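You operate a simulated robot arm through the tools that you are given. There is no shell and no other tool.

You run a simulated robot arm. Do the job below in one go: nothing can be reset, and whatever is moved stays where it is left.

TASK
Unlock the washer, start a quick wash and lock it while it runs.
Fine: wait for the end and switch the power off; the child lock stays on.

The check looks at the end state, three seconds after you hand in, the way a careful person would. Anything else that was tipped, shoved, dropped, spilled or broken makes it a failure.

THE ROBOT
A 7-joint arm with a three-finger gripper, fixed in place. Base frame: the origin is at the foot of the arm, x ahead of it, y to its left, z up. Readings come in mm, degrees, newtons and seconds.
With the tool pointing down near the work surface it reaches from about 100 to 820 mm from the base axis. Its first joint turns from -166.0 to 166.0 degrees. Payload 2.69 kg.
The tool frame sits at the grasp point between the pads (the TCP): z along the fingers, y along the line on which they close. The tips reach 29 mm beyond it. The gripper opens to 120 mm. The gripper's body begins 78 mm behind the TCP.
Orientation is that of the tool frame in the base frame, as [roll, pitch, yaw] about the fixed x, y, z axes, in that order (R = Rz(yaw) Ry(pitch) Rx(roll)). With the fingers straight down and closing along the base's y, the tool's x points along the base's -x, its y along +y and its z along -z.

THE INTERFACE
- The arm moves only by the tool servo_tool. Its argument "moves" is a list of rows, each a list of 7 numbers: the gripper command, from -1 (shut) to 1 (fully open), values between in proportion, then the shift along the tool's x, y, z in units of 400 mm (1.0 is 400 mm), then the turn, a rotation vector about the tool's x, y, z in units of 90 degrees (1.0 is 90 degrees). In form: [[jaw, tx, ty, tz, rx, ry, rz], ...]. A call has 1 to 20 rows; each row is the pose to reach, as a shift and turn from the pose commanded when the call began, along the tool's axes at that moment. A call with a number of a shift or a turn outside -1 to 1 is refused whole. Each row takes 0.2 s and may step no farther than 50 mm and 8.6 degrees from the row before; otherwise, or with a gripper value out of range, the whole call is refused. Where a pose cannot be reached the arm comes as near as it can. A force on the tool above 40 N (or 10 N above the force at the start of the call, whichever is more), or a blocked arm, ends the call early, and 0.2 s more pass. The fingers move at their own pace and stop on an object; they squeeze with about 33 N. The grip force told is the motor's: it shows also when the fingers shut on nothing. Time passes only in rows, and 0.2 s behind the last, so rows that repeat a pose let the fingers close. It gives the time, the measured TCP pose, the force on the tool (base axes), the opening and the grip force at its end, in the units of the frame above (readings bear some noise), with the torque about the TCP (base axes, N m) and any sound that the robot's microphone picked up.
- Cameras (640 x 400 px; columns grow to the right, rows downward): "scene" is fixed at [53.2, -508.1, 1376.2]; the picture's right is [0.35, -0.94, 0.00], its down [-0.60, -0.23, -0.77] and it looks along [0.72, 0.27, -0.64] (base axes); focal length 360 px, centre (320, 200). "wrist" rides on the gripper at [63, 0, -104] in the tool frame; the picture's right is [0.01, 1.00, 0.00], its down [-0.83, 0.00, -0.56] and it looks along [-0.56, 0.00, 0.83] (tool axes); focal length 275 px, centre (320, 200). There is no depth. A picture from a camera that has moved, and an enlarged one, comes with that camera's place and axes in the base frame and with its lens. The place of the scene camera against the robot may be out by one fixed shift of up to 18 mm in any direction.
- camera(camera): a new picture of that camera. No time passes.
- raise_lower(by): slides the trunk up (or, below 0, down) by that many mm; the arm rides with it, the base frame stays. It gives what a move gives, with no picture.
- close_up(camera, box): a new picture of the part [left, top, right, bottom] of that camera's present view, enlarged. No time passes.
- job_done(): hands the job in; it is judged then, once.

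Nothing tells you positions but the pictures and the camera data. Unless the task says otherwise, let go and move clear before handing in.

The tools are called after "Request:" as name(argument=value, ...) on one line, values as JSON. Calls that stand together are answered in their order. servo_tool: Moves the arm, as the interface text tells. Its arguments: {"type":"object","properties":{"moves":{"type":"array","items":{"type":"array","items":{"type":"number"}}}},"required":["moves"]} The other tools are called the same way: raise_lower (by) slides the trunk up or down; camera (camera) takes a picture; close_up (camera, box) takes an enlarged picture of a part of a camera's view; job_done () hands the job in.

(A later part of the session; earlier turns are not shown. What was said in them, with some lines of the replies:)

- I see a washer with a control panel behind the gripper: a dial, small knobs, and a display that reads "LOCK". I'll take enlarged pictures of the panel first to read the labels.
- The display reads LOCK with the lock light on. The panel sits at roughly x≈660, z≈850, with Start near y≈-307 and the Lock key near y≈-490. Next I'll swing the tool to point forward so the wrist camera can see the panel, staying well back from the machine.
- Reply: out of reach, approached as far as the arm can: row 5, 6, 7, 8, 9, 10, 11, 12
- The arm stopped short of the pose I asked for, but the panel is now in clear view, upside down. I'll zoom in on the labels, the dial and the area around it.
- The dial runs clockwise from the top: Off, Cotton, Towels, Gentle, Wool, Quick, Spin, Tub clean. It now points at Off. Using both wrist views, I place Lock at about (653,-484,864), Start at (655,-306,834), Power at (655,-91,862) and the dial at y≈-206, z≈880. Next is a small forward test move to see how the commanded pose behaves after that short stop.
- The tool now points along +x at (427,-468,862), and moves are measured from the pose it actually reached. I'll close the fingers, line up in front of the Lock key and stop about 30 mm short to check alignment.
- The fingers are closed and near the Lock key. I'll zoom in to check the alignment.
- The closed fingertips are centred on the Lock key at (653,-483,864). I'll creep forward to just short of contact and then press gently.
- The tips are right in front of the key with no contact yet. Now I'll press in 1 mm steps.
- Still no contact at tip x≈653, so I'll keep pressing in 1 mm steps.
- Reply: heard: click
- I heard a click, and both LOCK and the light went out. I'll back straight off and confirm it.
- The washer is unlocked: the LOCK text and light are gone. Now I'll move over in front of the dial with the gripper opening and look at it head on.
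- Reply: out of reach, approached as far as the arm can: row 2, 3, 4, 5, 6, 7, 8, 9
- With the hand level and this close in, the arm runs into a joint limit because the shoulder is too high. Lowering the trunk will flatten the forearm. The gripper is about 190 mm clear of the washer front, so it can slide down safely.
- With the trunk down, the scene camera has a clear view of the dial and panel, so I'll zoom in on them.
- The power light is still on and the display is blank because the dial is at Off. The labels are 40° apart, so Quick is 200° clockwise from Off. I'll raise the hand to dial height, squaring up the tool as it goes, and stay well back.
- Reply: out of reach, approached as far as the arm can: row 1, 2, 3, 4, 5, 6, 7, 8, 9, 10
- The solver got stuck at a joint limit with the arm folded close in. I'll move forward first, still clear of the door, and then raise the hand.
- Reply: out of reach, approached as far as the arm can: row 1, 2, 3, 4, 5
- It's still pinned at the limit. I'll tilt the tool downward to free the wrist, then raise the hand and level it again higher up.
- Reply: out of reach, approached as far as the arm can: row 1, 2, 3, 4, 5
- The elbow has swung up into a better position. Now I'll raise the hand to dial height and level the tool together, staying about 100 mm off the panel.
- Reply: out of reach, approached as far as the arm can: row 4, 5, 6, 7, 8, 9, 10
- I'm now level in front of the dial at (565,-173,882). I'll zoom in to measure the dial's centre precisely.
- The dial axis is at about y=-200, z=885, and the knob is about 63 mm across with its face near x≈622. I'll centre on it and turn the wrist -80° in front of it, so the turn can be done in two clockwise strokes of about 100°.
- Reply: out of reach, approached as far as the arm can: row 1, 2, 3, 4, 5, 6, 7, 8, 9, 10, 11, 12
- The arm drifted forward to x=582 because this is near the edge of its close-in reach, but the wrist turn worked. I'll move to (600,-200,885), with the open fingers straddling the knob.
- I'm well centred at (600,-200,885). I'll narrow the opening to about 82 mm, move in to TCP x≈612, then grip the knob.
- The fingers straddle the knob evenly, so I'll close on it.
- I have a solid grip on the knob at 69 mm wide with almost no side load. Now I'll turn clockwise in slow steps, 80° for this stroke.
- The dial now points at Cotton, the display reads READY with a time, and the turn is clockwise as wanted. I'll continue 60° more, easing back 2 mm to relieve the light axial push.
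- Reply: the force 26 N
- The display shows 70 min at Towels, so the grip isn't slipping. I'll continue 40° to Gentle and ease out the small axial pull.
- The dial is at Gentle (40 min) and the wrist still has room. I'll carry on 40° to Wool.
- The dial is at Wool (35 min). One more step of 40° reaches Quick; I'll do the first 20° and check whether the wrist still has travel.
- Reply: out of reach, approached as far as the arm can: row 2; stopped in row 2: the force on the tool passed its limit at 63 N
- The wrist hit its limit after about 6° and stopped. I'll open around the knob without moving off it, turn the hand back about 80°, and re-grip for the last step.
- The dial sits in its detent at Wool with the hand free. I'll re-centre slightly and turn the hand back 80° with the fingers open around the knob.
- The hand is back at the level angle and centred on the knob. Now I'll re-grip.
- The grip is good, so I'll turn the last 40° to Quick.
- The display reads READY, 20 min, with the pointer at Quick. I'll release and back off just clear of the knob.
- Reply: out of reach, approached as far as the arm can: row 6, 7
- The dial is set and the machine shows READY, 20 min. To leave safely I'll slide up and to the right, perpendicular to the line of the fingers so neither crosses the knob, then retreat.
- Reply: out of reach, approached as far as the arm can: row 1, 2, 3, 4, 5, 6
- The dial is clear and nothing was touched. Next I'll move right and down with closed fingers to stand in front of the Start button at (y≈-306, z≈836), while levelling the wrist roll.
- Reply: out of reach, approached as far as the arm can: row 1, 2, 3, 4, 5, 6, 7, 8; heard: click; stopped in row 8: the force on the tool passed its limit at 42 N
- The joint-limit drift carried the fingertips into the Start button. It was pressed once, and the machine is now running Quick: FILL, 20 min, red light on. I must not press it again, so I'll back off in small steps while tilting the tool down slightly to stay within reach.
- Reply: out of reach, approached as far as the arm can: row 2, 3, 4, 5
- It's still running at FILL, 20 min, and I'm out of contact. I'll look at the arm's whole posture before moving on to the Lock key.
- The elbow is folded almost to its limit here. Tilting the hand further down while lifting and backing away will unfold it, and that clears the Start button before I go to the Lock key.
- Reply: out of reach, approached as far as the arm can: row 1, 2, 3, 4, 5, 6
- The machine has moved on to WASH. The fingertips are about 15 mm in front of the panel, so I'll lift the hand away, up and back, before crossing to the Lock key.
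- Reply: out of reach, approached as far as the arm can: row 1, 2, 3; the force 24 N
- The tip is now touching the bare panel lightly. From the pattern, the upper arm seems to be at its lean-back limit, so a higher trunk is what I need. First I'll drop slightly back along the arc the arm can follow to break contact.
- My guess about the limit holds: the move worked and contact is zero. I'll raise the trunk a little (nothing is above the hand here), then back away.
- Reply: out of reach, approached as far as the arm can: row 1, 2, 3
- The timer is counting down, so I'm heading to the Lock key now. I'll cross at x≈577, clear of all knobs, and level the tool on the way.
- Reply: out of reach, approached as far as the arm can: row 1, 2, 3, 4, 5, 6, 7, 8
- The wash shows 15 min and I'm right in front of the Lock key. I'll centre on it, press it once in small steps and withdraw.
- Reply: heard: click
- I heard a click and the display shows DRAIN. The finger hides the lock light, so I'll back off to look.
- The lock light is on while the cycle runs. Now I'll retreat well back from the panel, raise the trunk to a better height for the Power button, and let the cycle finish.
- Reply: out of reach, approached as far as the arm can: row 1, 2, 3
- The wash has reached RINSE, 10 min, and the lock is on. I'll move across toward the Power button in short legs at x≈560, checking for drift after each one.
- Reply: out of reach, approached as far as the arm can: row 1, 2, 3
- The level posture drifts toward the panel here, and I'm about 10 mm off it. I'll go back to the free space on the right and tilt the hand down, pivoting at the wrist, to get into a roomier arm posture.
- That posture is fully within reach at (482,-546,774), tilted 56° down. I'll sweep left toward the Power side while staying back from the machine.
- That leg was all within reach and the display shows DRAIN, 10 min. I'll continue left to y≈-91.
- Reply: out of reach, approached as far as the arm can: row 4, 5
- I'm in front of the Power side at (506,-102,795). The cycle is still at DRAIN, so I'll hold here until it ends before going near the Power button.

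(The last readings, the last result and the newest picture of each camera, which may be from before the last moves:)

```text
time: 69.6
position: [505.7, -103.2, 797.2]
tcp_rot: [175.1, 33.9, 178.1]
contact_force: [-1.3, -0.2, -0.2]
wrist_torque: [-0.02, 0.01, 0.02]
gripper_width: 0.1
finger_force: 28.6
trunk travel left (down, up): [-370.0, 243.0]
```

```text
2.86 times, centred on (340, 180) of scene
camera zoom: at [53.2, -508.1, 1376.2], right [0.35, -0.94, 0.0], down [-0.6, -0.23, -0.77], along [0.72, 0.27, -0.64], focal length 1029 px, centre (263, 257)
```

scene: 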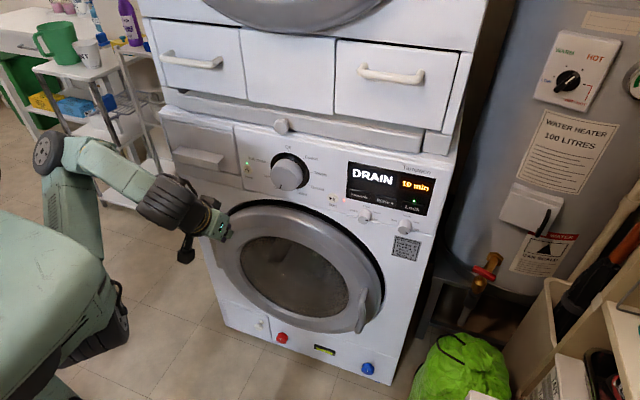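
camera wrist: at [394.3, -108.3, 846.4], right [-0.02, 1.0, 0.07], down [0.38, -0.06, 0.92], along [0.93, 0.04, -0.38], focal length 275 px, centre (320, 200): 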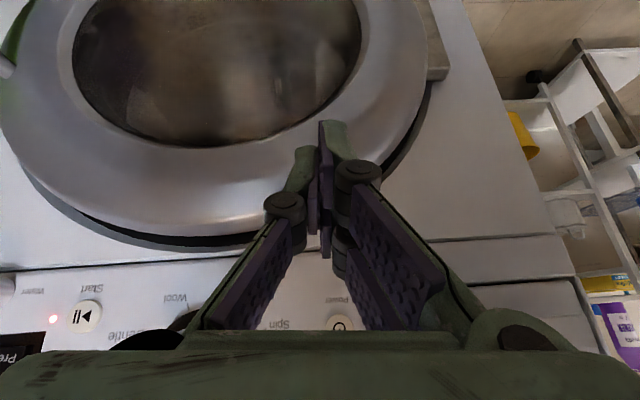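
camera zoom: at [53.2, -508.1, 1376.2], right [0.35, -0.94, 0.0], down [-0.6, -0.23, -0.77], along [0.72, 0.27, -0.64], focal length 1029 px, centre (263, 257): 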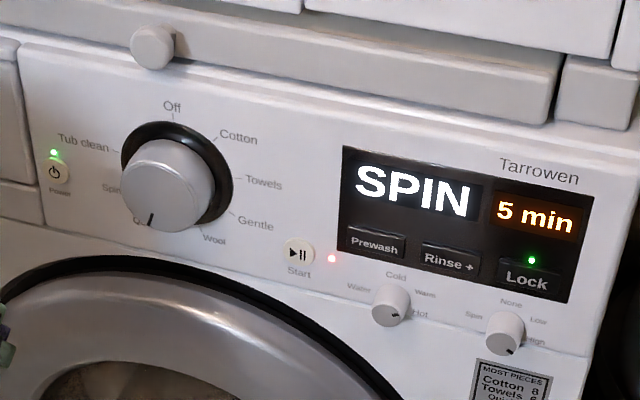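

It's at SPIN with 5 min left and the lock is on. I'll keep holding.

Request:
servo_tool(moves=[[-1, 0, 0, 0, 0, 0, 0], [-1, 0, 0, 0, 0, 0, 0], [-1, 0, 0, 0, 0, 0, 0], [-1, 0, 0, 0, 0, 0, 0], [-1, 0, 0, 0, 0, 0, 0], [-1, 0, 0, 0, 0, 0, 0], [-1, 0, 0, 0, 0, 0, 0], [-1, 0, 0, 0, 0, 0, 0], [-1, 0, 0, 0, 0, 0, 0], [-1, 0, 0, 0, 0, 0, 0], [-1, 0, 0, 0, 0, 0, 0], [-1, 0, 0, 0, 0, 0, 0], [-1, 0, 0, 0, 0, 0, 0], [-1, 0, 0, 0, 0, 0, 0], [-1, 0, 0, 0, 0, 0, 0], [-1, 0, 0, 0, 0, 0, 0], [-1, 0, 0, 0, 0, 0, 0], [-1, 0, 0, 0, 0, 0, 0], [-1, 0, 0, 0, 0, 0, 0], [-1, 0, 0, 0, 0, 0, 0]])

Request:
close_up(camera="scene", box=[230, 110, 450, 250])

```text
time: 73.8
position: [505.0, -103.2, 796.6]
tcp_rot: [174.9, 33.9, 178.1]
contact_force: [0.4, -1.0, -0.5]
wrist_torque: [-0.04, -0.02, 0.01]
gripper_width: 0.0
finger_force: 28.2
trunk travel left (down, up): [-370.0, 243.0]
```

```text
2.86 times, centred on (340, 180) of scene
camera zoom: at [53.2, -508.1, 1376.2], right [0.35, -0.94, 0.0], down [-0.6, -0.23, -0.77], along [0.72, 0.27, -0.64], focal length 1029 px, centre (263, 257)
```

zoom: 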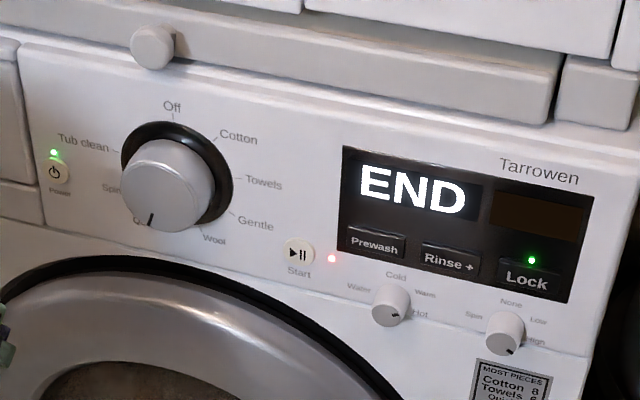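

The display reads END with the lock light still on. Now I'll approach the Power button, bringing the hand level along the wrist arc and stopping about 20 mm short.

Request:
servo_tool(moves=[[-1, -0.0525, 0.005, 0.025, -0.003, -0.0886, -0.006], [-1, -0.1046, 0.01, 0.039, -0.005, -0.177, -0.012], [-1, -0.1537, 0.016, 0.0476, -0.008, -0.266, -0.018], [-1, -0.2006, 0.023, 0.0455, -0.01, -0.354, -0.025], [-1, -0.24, 0.027, 0.0365, -0.013, -0.443, -0.031]])

Request:
camera(camera="wrist")

Request:
close_up(camera="scene", box=[200, 110, 450, 250])

```text
time: 75.0
position: [625.6, -124.8, 868.2]
tcp_rot: [169.4, 72.0, 173.2]
contact_force: [-9.4, 1.2, 2.5]
wrist_torque: [0.08, -0.14, 0.07]
gripper_width: 0.3
finger_force: 28.5
out of reach, approached as far as the arm can: row 1, 2, 3, 4, 5
trunk travel left (down, up): [-370.0, 243.0]
stopped in row 5: the force on the tool passed its limit at 67 N (the readings are from after the stop); the commanded pose is now the measured one
```

```text
taken
camera wrist: at [506.6, -130.2, 840.4], right [-0.06, 1.0, 0.05], down [-0.27, -0.07, 0.96], along [0.96, 0.04, 0.28], focal length 275 px, centre (320, 200)
```

wrist: 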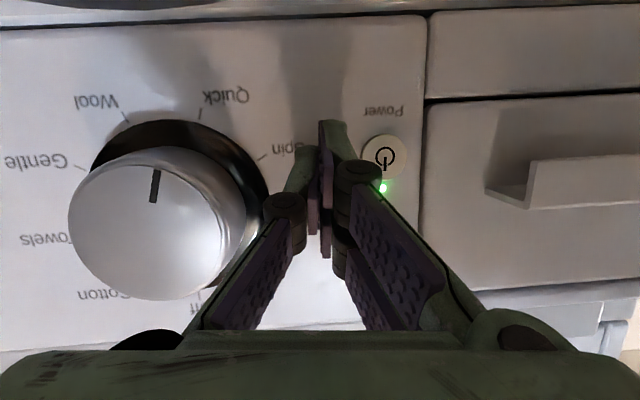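

```text
2.56 times, centred on (325, 180) of scene
camera zoom: at [53.2, -508.1, 1376.2], right [0.35, -0.94, 0.0], down [-0.6, -0.23, -0.77], along [0.72, 0.27, -0.64], focal length 922 px, centre (307, 251)
```

zoom: 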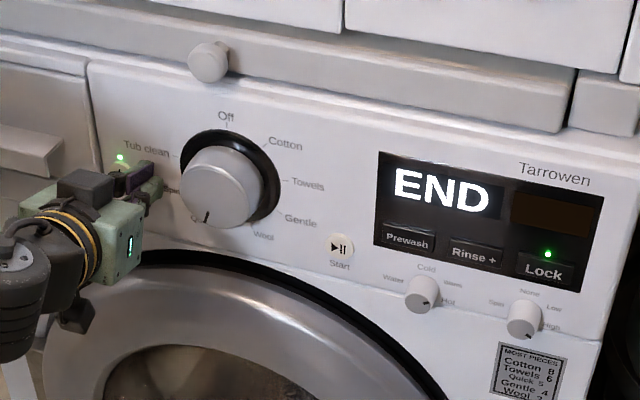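

The drift pushed the tips onto the bare panel between the dial and Power. Nothing was pressed, and END and the lock light are unchanged. I'll ease back and down along the free arc to break contact, then take up the slack with the trunk.

Request:
servo_tool(moves=[[-1, 0.018, 0, -0.014, 0, 0, 0], [-1, 0.035, 0, -0.028, 0, 0, 0]])

Request:
camera(camera="wrist")

```text
time: 75.6
position: [624.1, -125.0, 870.1]
tcp_rot: [169.3, 71.8, 173.2]
contact_force: [-16.9, 2.1, 4.1]
wrist_torque: [0.04, -0.31, 0.14]
gripper_width: 0.0
finger_force: 28.6
out of reach, approached as far as the arm can: row 1, 2
trunk travel left (down, up): [-370.0, 243.0]
```

```text
taken
camera wrist: at [506.6, -130.3, 840.4], right [-0.06, 1.0, 0.05], down [-0.27, -0.07, 0.96], along [0.96, 0.04, 0.27], focal length 275 px, centre (320, 200)
```

wrist: 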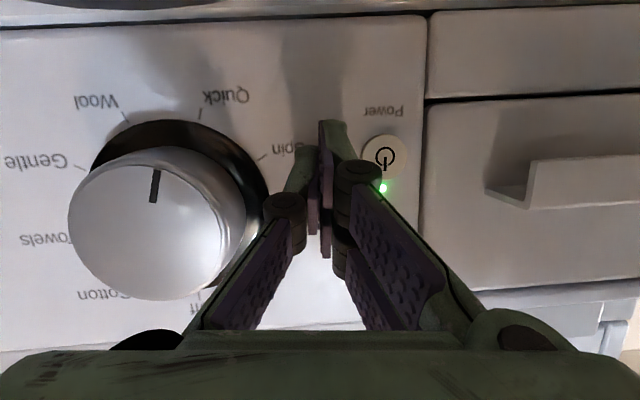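

There was no movement, so that direction is blocked. I'll try mostly straight down with a little more tilt.

Request:
servo_tool(moves=[[-1, 0.025, 0, 0.005, 0, 0.04, 0], [-1, 0.05, 0, 0.008, 0, 0.08, 0], [-1, 0.06, 0, 0.0, 0, 0.12, 0]])

Request:
camera(camera="scene")

```text
time: 76.4
position: [620.0, -124.5, 844.6]
tcp_rot: [173.3, 61.0, 177.4]
contact_force: [0.4, -0.4, -0.2]
wrist_torque: [-0.03, 0.01, 0.02]
gripper_width: 0.0
finger_force: 28.8
trunk travel left (down, up): [-370.0, 243.0]
```

```text
taken
```

scene: 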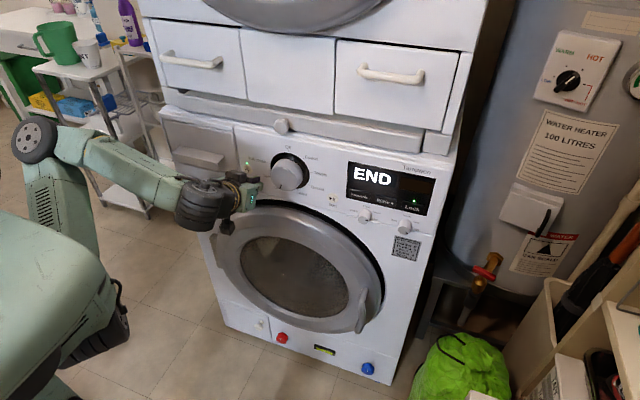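

I'm free of contact now at (620,-125,845) with END still shown. The upper arm is leaning fully back, so I'll raise the trunk and bring the hand down and back to get better posture.

Request:
raise_lower(by=50)

Request:
servo_tool(moves=[[-1, 0.06, 0, -0.02, 0, 0, 0], [-1, 0.12, 0, -0.05, 0, 0, 0], [-1, 0.15, 0, -0.09, 0, 0, 0]])

Request:
camera(camera="scene")

```text
time: 77.4
position: [618.9, -124.7, 896.0]
tcp_rot: [173.3, 61.1, 177.4]
contact_force: [0.7, -1.1, 0.9]
wrist_torque: [0.02, -0.04, -0.04]
gripper_width: 0.0
finger_force: 28.9
trunk travel left (down, up): [-420.0, 193.0]
```

```text
time: 78.2
position: [581.7, -151.7, 882.6]
tcp_rot: [173.1, 61.0, 177.2]
contact_force: [0.3, 0.2, 0.1]
wrist_torque: [0.03, -0.01, 0.03]
gripper_width: 0.3
finger_force: 28.5
out of reach, approached as far as the arm can: row 1, 2, 3
trunk travel left (down, up): [-420.0, 193.0]
```

```text
taken
```

scene: 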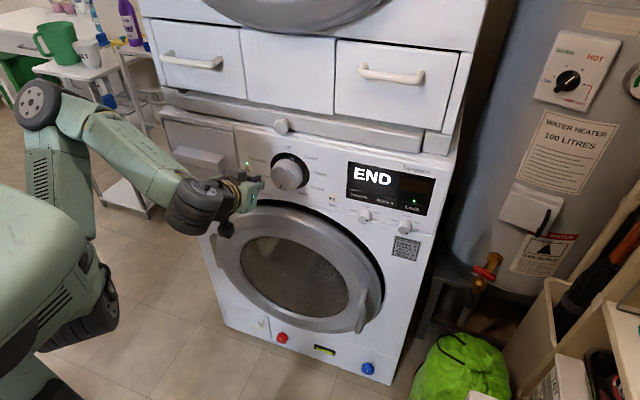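

I'll keep raising the trunk, since a high shoulder worked well for the first Lock press. The hand is about 50 mm off the panel and clear of the shelf knob.

Request:
raise_lower(by=80)

Request:
servo_tool(moves=[[-1, 0.08, 0, 0.045, 0, 0, 0], [-1, 0.16, 0, 0.09, 0, 0, 0]])

Request:
camera(camera="scene")

Request:
camera(camera="wrist")

```text
time: 79.3
position: [581.2, -150.4, 962.9]
tcp_rot: [173.1, 61.0, 177.3]
contact_force: [0.5, -0.6, 0.5]
wrist_torque: [0.05, 0.0, -0.01]
gripper_width: 0.1
finger_force: 28.5
trunk travel left (down, up): [-500.0, 113.0]
```

```text
time: 79.9
position: [598.7, -165.5, 915.3]
tcp_rot: [171.8, 61.3, 177.0]
contact_force: [-14.2, 9.8, 5.1]
wrist_torque: [0.09, 0.01, 0.07]
gripper_width: 0.1
finger_force: 28.7
out of reach, approached as far as the arm can: row 1, 2
trunk travel left (down, up): [-500.0, 113.0]
stopped in row 2: the force on the tool passed its limit at 71 N (the readings are from after the stop); the commanded pose is now the measured one
```

```text
taken
```

scene: 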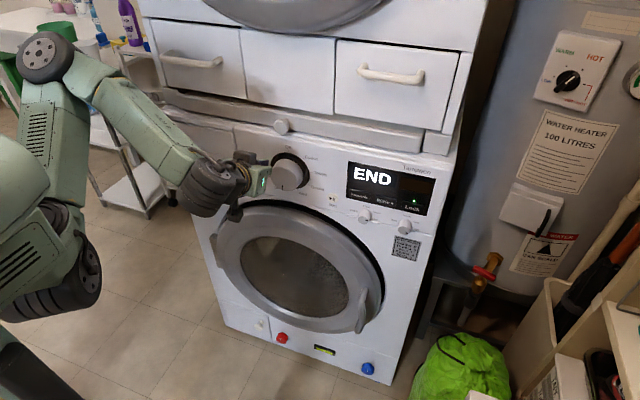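

```text
taken
camera wrist: at [477.0, -173.9, 908.1], right [-0.08, 0.99, 0.07], down [-0.09, -0.07, 0.99], along [0.99, 0.07, 0.09], focal length 275 px, centre (320, 200)
```

wrist: 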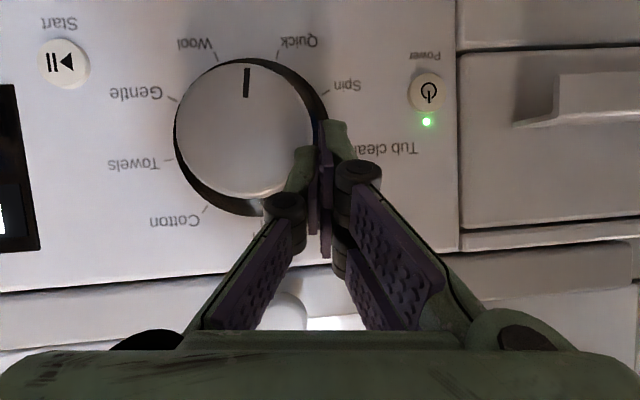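

I asked for straight down but the arm drifted right, and the tips brushed the side of the dial. The dial still points to Quick and END is shown. I'll reverse that last move to come off the dial before trying a better approach.

Request:
servo_tool(moves=[[-1, -0.026, 0.015, -0.029, 0, 0, 0], [-1, -0.052, 0.03, -0.058, 0, 0, 0], [-1, -0.0775, 0.0457, -0.087, 0, 0, 0]])

Request:
close_up(camera="scene", box=[200, 110, 450, 250])

Request:
camera(camera="scene")

```text
time: 80.7
position: [583.8, -153.0, 960.4]
tcp_rot: [172.1, 61.4, 177.3]
contact_force: [0.0, -0.4, -1.0]
wrist_torque: [0.0, -0.01, 0.0]
gripper_width: 0.0
finger_force: 29.0
trunk travel left (down, up): [-500.0, 113.0]
```

```text
2.56 times, centred on (325, 180) of scene
camera zoom: at [53.2, -508.1, 1376.2], right [0.35, -0.94, 0.0], down [-0.6, -0.23, -0.77], along [0.72, 0.27, -0.64], focal length 922 px, centre (307, 251)
```

zoom: 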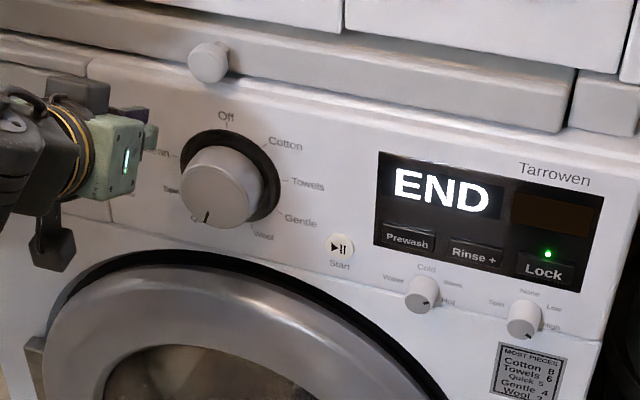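

```text
taken
```

scene: 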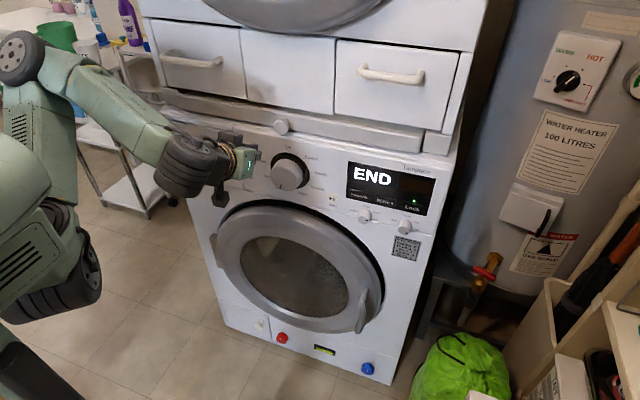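

I'm clear of everything at (584,-153,960), with the dial at Quick, END showing and the lock light on. New approach: keep the wrist where it's comfortable and yaw the hand about 19° left so it points at the Power button, then use the trunk for height.

Request:
servo_tool(moves=[[-1, 0.007, 0.045, -0.006, -0.061, 0.005, -0.033], [-1, 0.014, 0.09, -0.013, -0.121, 0.01, -0.066], [-1, 0.021, 0.1345, -0.02, -0.182, 0.014, -0.099]])

Request:
camera(camera="wrist")

```text
time: 81.5
position: [580.7, -87.1, 954.6]
tcp_rot: [172.5, 61.2, -163.9]
contact_force: [0.1, 0.1, 0.5]
wrist_torque: [0.0, 0.01, -0.02]
gripper_width: 0.0
finger_force: 28.3
out of reach, approached as far as the arm can: row 3
trunk travel left (down, up): [-500.0, 113.0]
```

```text
taken
camera wrist: at [468.1, -133.9, 948.5], right [-0.39, 0.92, 0.06], down [-0.06, -0.09, 0.99], along [0.92, 0.38, 0.09], focal length 275 px, centre (320, 200)
```

wrist: 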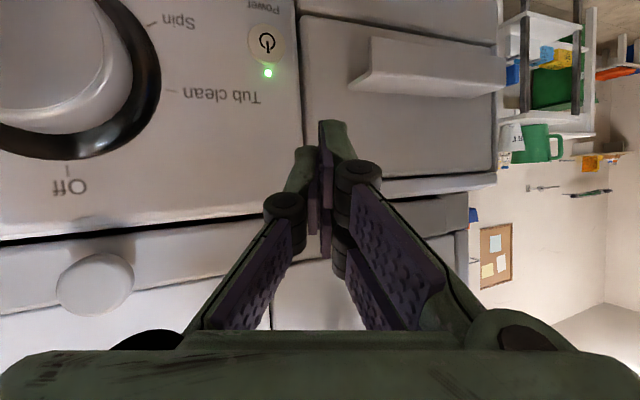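

The hand now points toward Power (button measured at y≈-89, z≈862), sitting at (581,-87,955). I'll lower the trunk 79 mm to bring the tip to button height. The tip stays about 45 mm off the panel.

Request:
raise_lower(by=-79)

Request:
camera(camera="wrist")

Request:
close_up(camera="scene", box=[180, 110, 330, 240])

```text
time: 82.7
position: [580.5, -88.4, 875.6]
tcp_rot: [172.4, 61.2, -164.0]
contact_force: [-1.0, -0.7, -0.2]
wrist_torque: [0.03, 0.03, 0.01]
gripper_width: 0.1
finger_force: 28.9
trunk travel left (down, up): [-421.0, 192.0]
```

```text
taken
camera wrist: at [468.0, -133.8, 869.6], right [-0.39, 0.92, 0.06], down [-0.06, -0.09, 0.99], along [0.92, 0.38, 0.09], focal length 275 px, centre (320, 200)
```

wrist: 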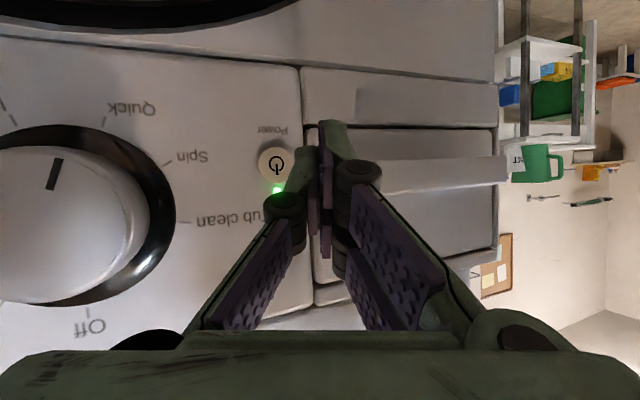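

```text
3.08 times, centred on (255, 175) of scene
camera zoom: at [53.2, -508.1, 1376.2], right [0.35, -0.94, 0.0], down [-0.6, -0.23, -0.77], along [0.72, 0.27, -0.64], focal length 1108 px, centre (520, 277)
```

zoom: 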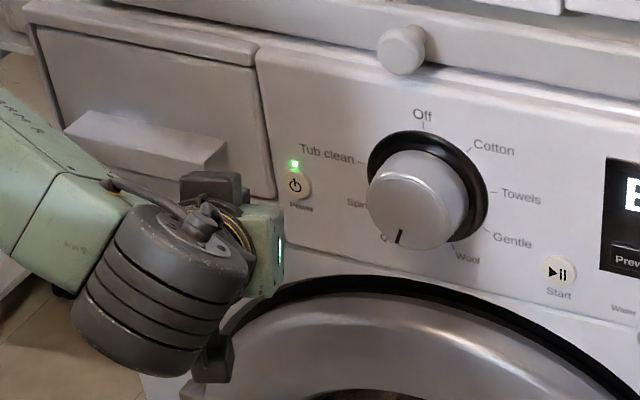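

Height and aim look right. I'll move the tip to about 18 mm in front of the Power button and check that the arm tracks.

Request:
servo_tool(moves=[[-1, -0.015, -0.027, 0.025, 0, 0, 0], [-1, -0.031, -0.054, 0.05, 0, 0, 0]])

Request:
camera(camera="wrist")

```text
time: 83.3
position: [611.0, -99.2, 874.1]
tcp_rot: [172.5, 61.2, -164.0]
contact_force: [0.6, 0.0, -0.8]
wrist_torque: [0.01, -0.01, 0.0]
gripper_width: 0.0
finger_force: 28.2
trunk travel left (down, up): [-421.0, 192.0]
```

```text
taken
camera wrist: at [498.4, -145.5, 869.0], right [-0.39, 0.92, 0.06], down [-0.06, -0.09, 0.99], along [0.92, 0.38, 0.09], focal length 275 px, centre (320, 200)
```

wrist: 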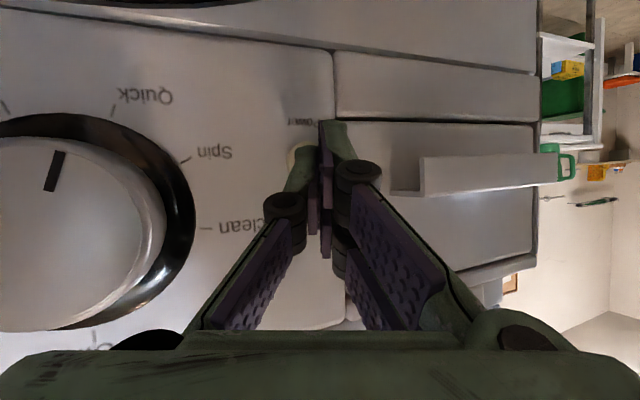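

The arm tracks exactly here. Because the hand is oblique, I'll shift the aim slightly so the leading corner of the fingertip meets the button's centre, then press in small steps along +x.

Request:
servo_tool(moves=[[-1, 0.0054, 0.008, 0.0227, 0, 0, 0], [-1, 0.0031, 0.0061, 0.0267, 0, 0, 0], [-1, 0.0008, 0.0042, 0.0307, 0, 0, 0], [-1, -0.0016, 0.0022, 0.0347, 0, 0, 0]])

Request:
camera(camera="wrist")

Request:
close_up(camera="scene", box=[180, 110, 450, 240])

```text
time: 84.3
position: [622.0, -91.3, 869.1]
tcp_rot: [172.4, 61.2, -164.0]
contact_force: [-0.4, -0.3, -0.3]
wrist_torque: [-0.01, -0.04, 0.0]
gripper_width: 0.2
finger_force: 28.0
trunk travel left (down, up): [-421.0, 192.0]
```

```text
taken
camera wrist: at [509.6, -138.6, 862.7], right [-0.39, 0.92, 0.06], down [-0.06, -0.09, 0.99], along [0.92, 0.38, 0.09], focal length 275 px, centre (320, 200)
```

wrist: 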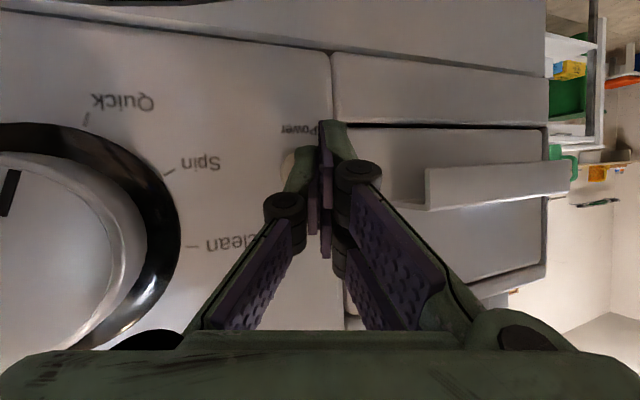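

```text
2.37 times, centred on (315, 175) of scene
camera zoom: at [53.2, -508.1, 1376.2], right [0.35, -0.94, 0.0], down [-0.6, -0.23, -0.77], along [0.72, 0.27, -0.64], focal length 854 px, centre (332, 259)
```

zoom: 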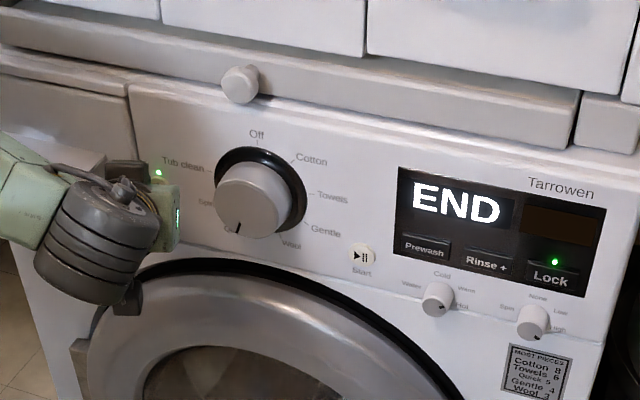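

No contact yet. I'll shift the aim back so both fingertips land within the button, then keep pressing in 2 mm steps.

Request:
servo_tool(moves=[[-1, -0.0042, -0.0157, -0.01, 0, 0, 0], [-1, -0.0065, -0.0176, -0.006, 0, 0, 0], [-1, -0.0088, -0.0195, -0.002, 0, 0, 0], [-1, -0.0112, -0.0215, 0.002, 0, 0, 0]])

Request:
close_up(camera="scene", box=[180, 110, 450, 240])

```text
time: 85.3
position: [625.4, -99.8, 872.0]
tcp_rot: [172.3, 61.1, -164.2]
contact_force: [-28.9, 1.5, -2.1]
wrist_torque: [-0.31, -0.07, 0.41]
gripper_width: 6.0
finger_force: 28.5
trunk travel left (down, up): [-421.0, 192.0]
heard: click
```

```text
2.37 times, centred on (315, 175) of scene
camera zoom: at [53.2, -508.1, 1376.2], right [0.35, -0.94, 0.0], down [-0.6, -0.23, -0.77], along [0.72, 0.27, -0.64], focal length 854 px, centre (332, 259)
```

zoom: 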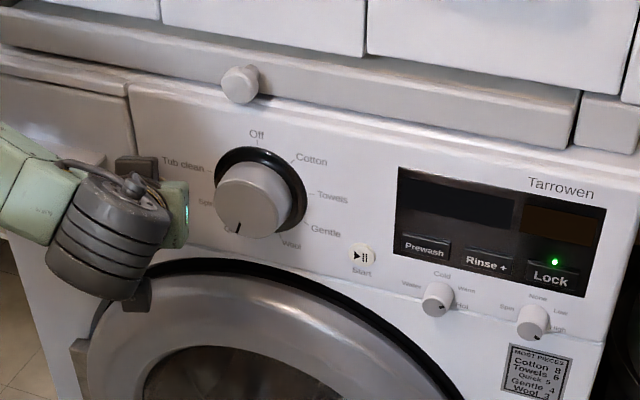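

I heard a click: the display and the run light are off and the lock light is still on. I'll back straight out the way I came.

Request:
servo_tool(moves=[[-1, 0.0093, 0.0077, -0.016, 0, 0, 0], [-1, 0.021, 0.0173, -0.036, 0, 0, 0], [-1, 0.0325, 0.027, -0.056, 0, 0, 0]])

Request:
camera(camera="wrist")

Request:
close_up(camera="scene", box=[180, 110, 450, 240])

```text
time: 86.1
position: [599.9, -98.1, 871.3]
tcp_rot: [172.6, 61.1, -164.0]
contact_force: [-1.2, 0.7, -0.1]
wrist_torque: [-0.01, 0.0, 0.0]
gripper_width: 0.2
finger_force: 28.9
trunk travel left (down, up): [-421.0, 192.0]
```

```text
taken
camera wrist: at [487.7, -145.1, 865.5], right [-0.39, 0.92, 0.06], down [-0.06, -0.09, 0.99], along [0.92, 0.38, 0.09], focal length 275 px, centre (320, 200)
```

wrist: 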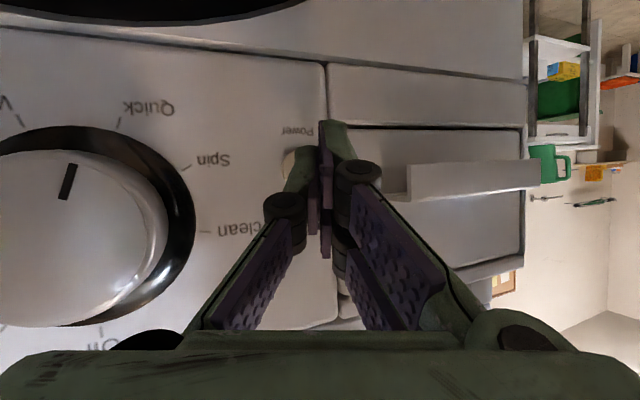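

```text
2.37 times, centred on (315, 175) of scene
camera zoom: at [53.2, -508.1, 1376.2], right [0.35, -0.94, 0.0], down [-0.6, -0.23, -0.77], along [0.72, 0.27, -0.64], focal length 854 px, centre (332, 259)
```

zoom: 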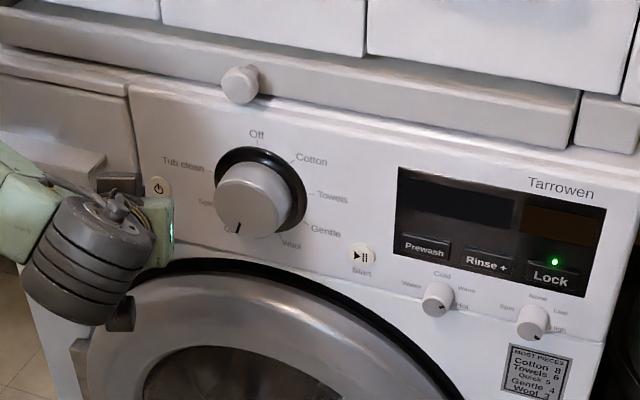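

Power is off (its light is out), the lock light is on and the dial is still at Quick. I'll swing the hand down and away about the wrist so it stands well clear before handing in.

Request:
servo_tool(moves=[[-1, 0.066, -0.0045, -0.005, 0.006, 0.0886, 0], [-1, 0.13, -0.0095, -0.018, 0.0126, 0.177, 0], [-1, 0.1925, -0.014, -0.041, 0.019, 0.266, 0], [-1, 0.251, -0.018, -0.072, 0.025, 0.354, 0]])

Request:
camera(camera="scene")

Request:
close_up(camera="scene", box=[230, 110, 450, 250])

```text
time: 87.1
position: [532.7, -129.4, 797.4]
tcp_rot: [177.8, 29.3, -160.2]
contact_force: [0.5, 1.0, 0.7]
wrist_torque: [0.02, -0.02, 0.03]
gripper_width: 0.0
finger_force: 28.6
trunk travel left (down, up): [-421.0, 192.0]
```

```text
taken
```

scene: 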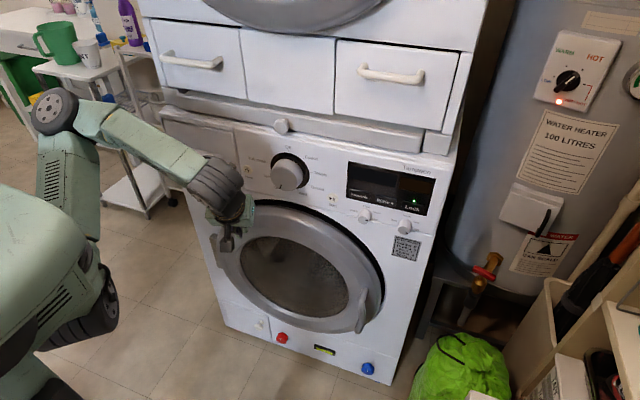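

```text
2.86 times, centred on (340, 180) of scene
camera zoom: at [53.2, -508.1, 1376.2], right [0.35, -0.94, 0.0], down [-0.6, -0.23, -0.77], along [0.72, 0.27, -0.64], focal length 1029 px, centre (263, 257)
```

zoom: 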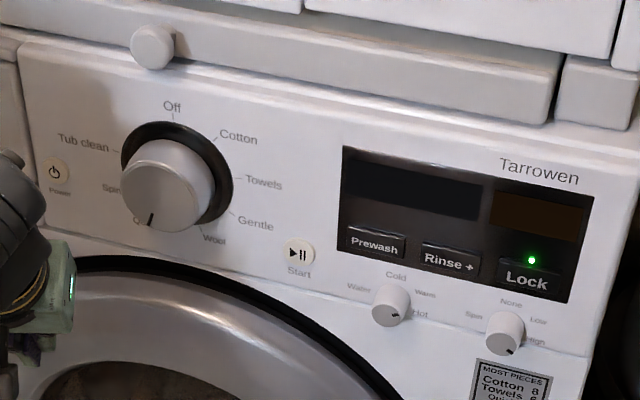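

The end state looks right: the quick wash finished, power is off, the child-lock light is on, the dial and small knobs are where they should be, and the hand is free and clear. I'm handing it in.

Request:
job_done()

```text
The job is handed in.
```

I've handed the job in. The quick wash ran to the end, the power is off, and the child lock is on.

- **Unlock:** one press of the Lock key cleared the LOCK display and its light.
- **Quick wash:** I turned the dial clockwise to Quick, and the display showed READY, 20 min. The Start press wasn't deliberate. The arm drifted into the button as I lined up on it and pressed it once, which started the wash.
- **Lock while running:** I pressed Lock during the cycle, and its light stayed on through the rinse and spin.
- **Power off:** after the display showed END, I pressed Power. The display, power light and run light went out, and the lock light stayed on.

Near its reach limit the arm also pushed against the machine three times. It pressed the bare panel twice (one push reached 67 N) and the side of the dial once (71 N). I saw no damage, and the dial stayed at Quick.

At the end a red light had come on at the water heater's control. I didn't touch the heater; it may simply be reheating after the wash.
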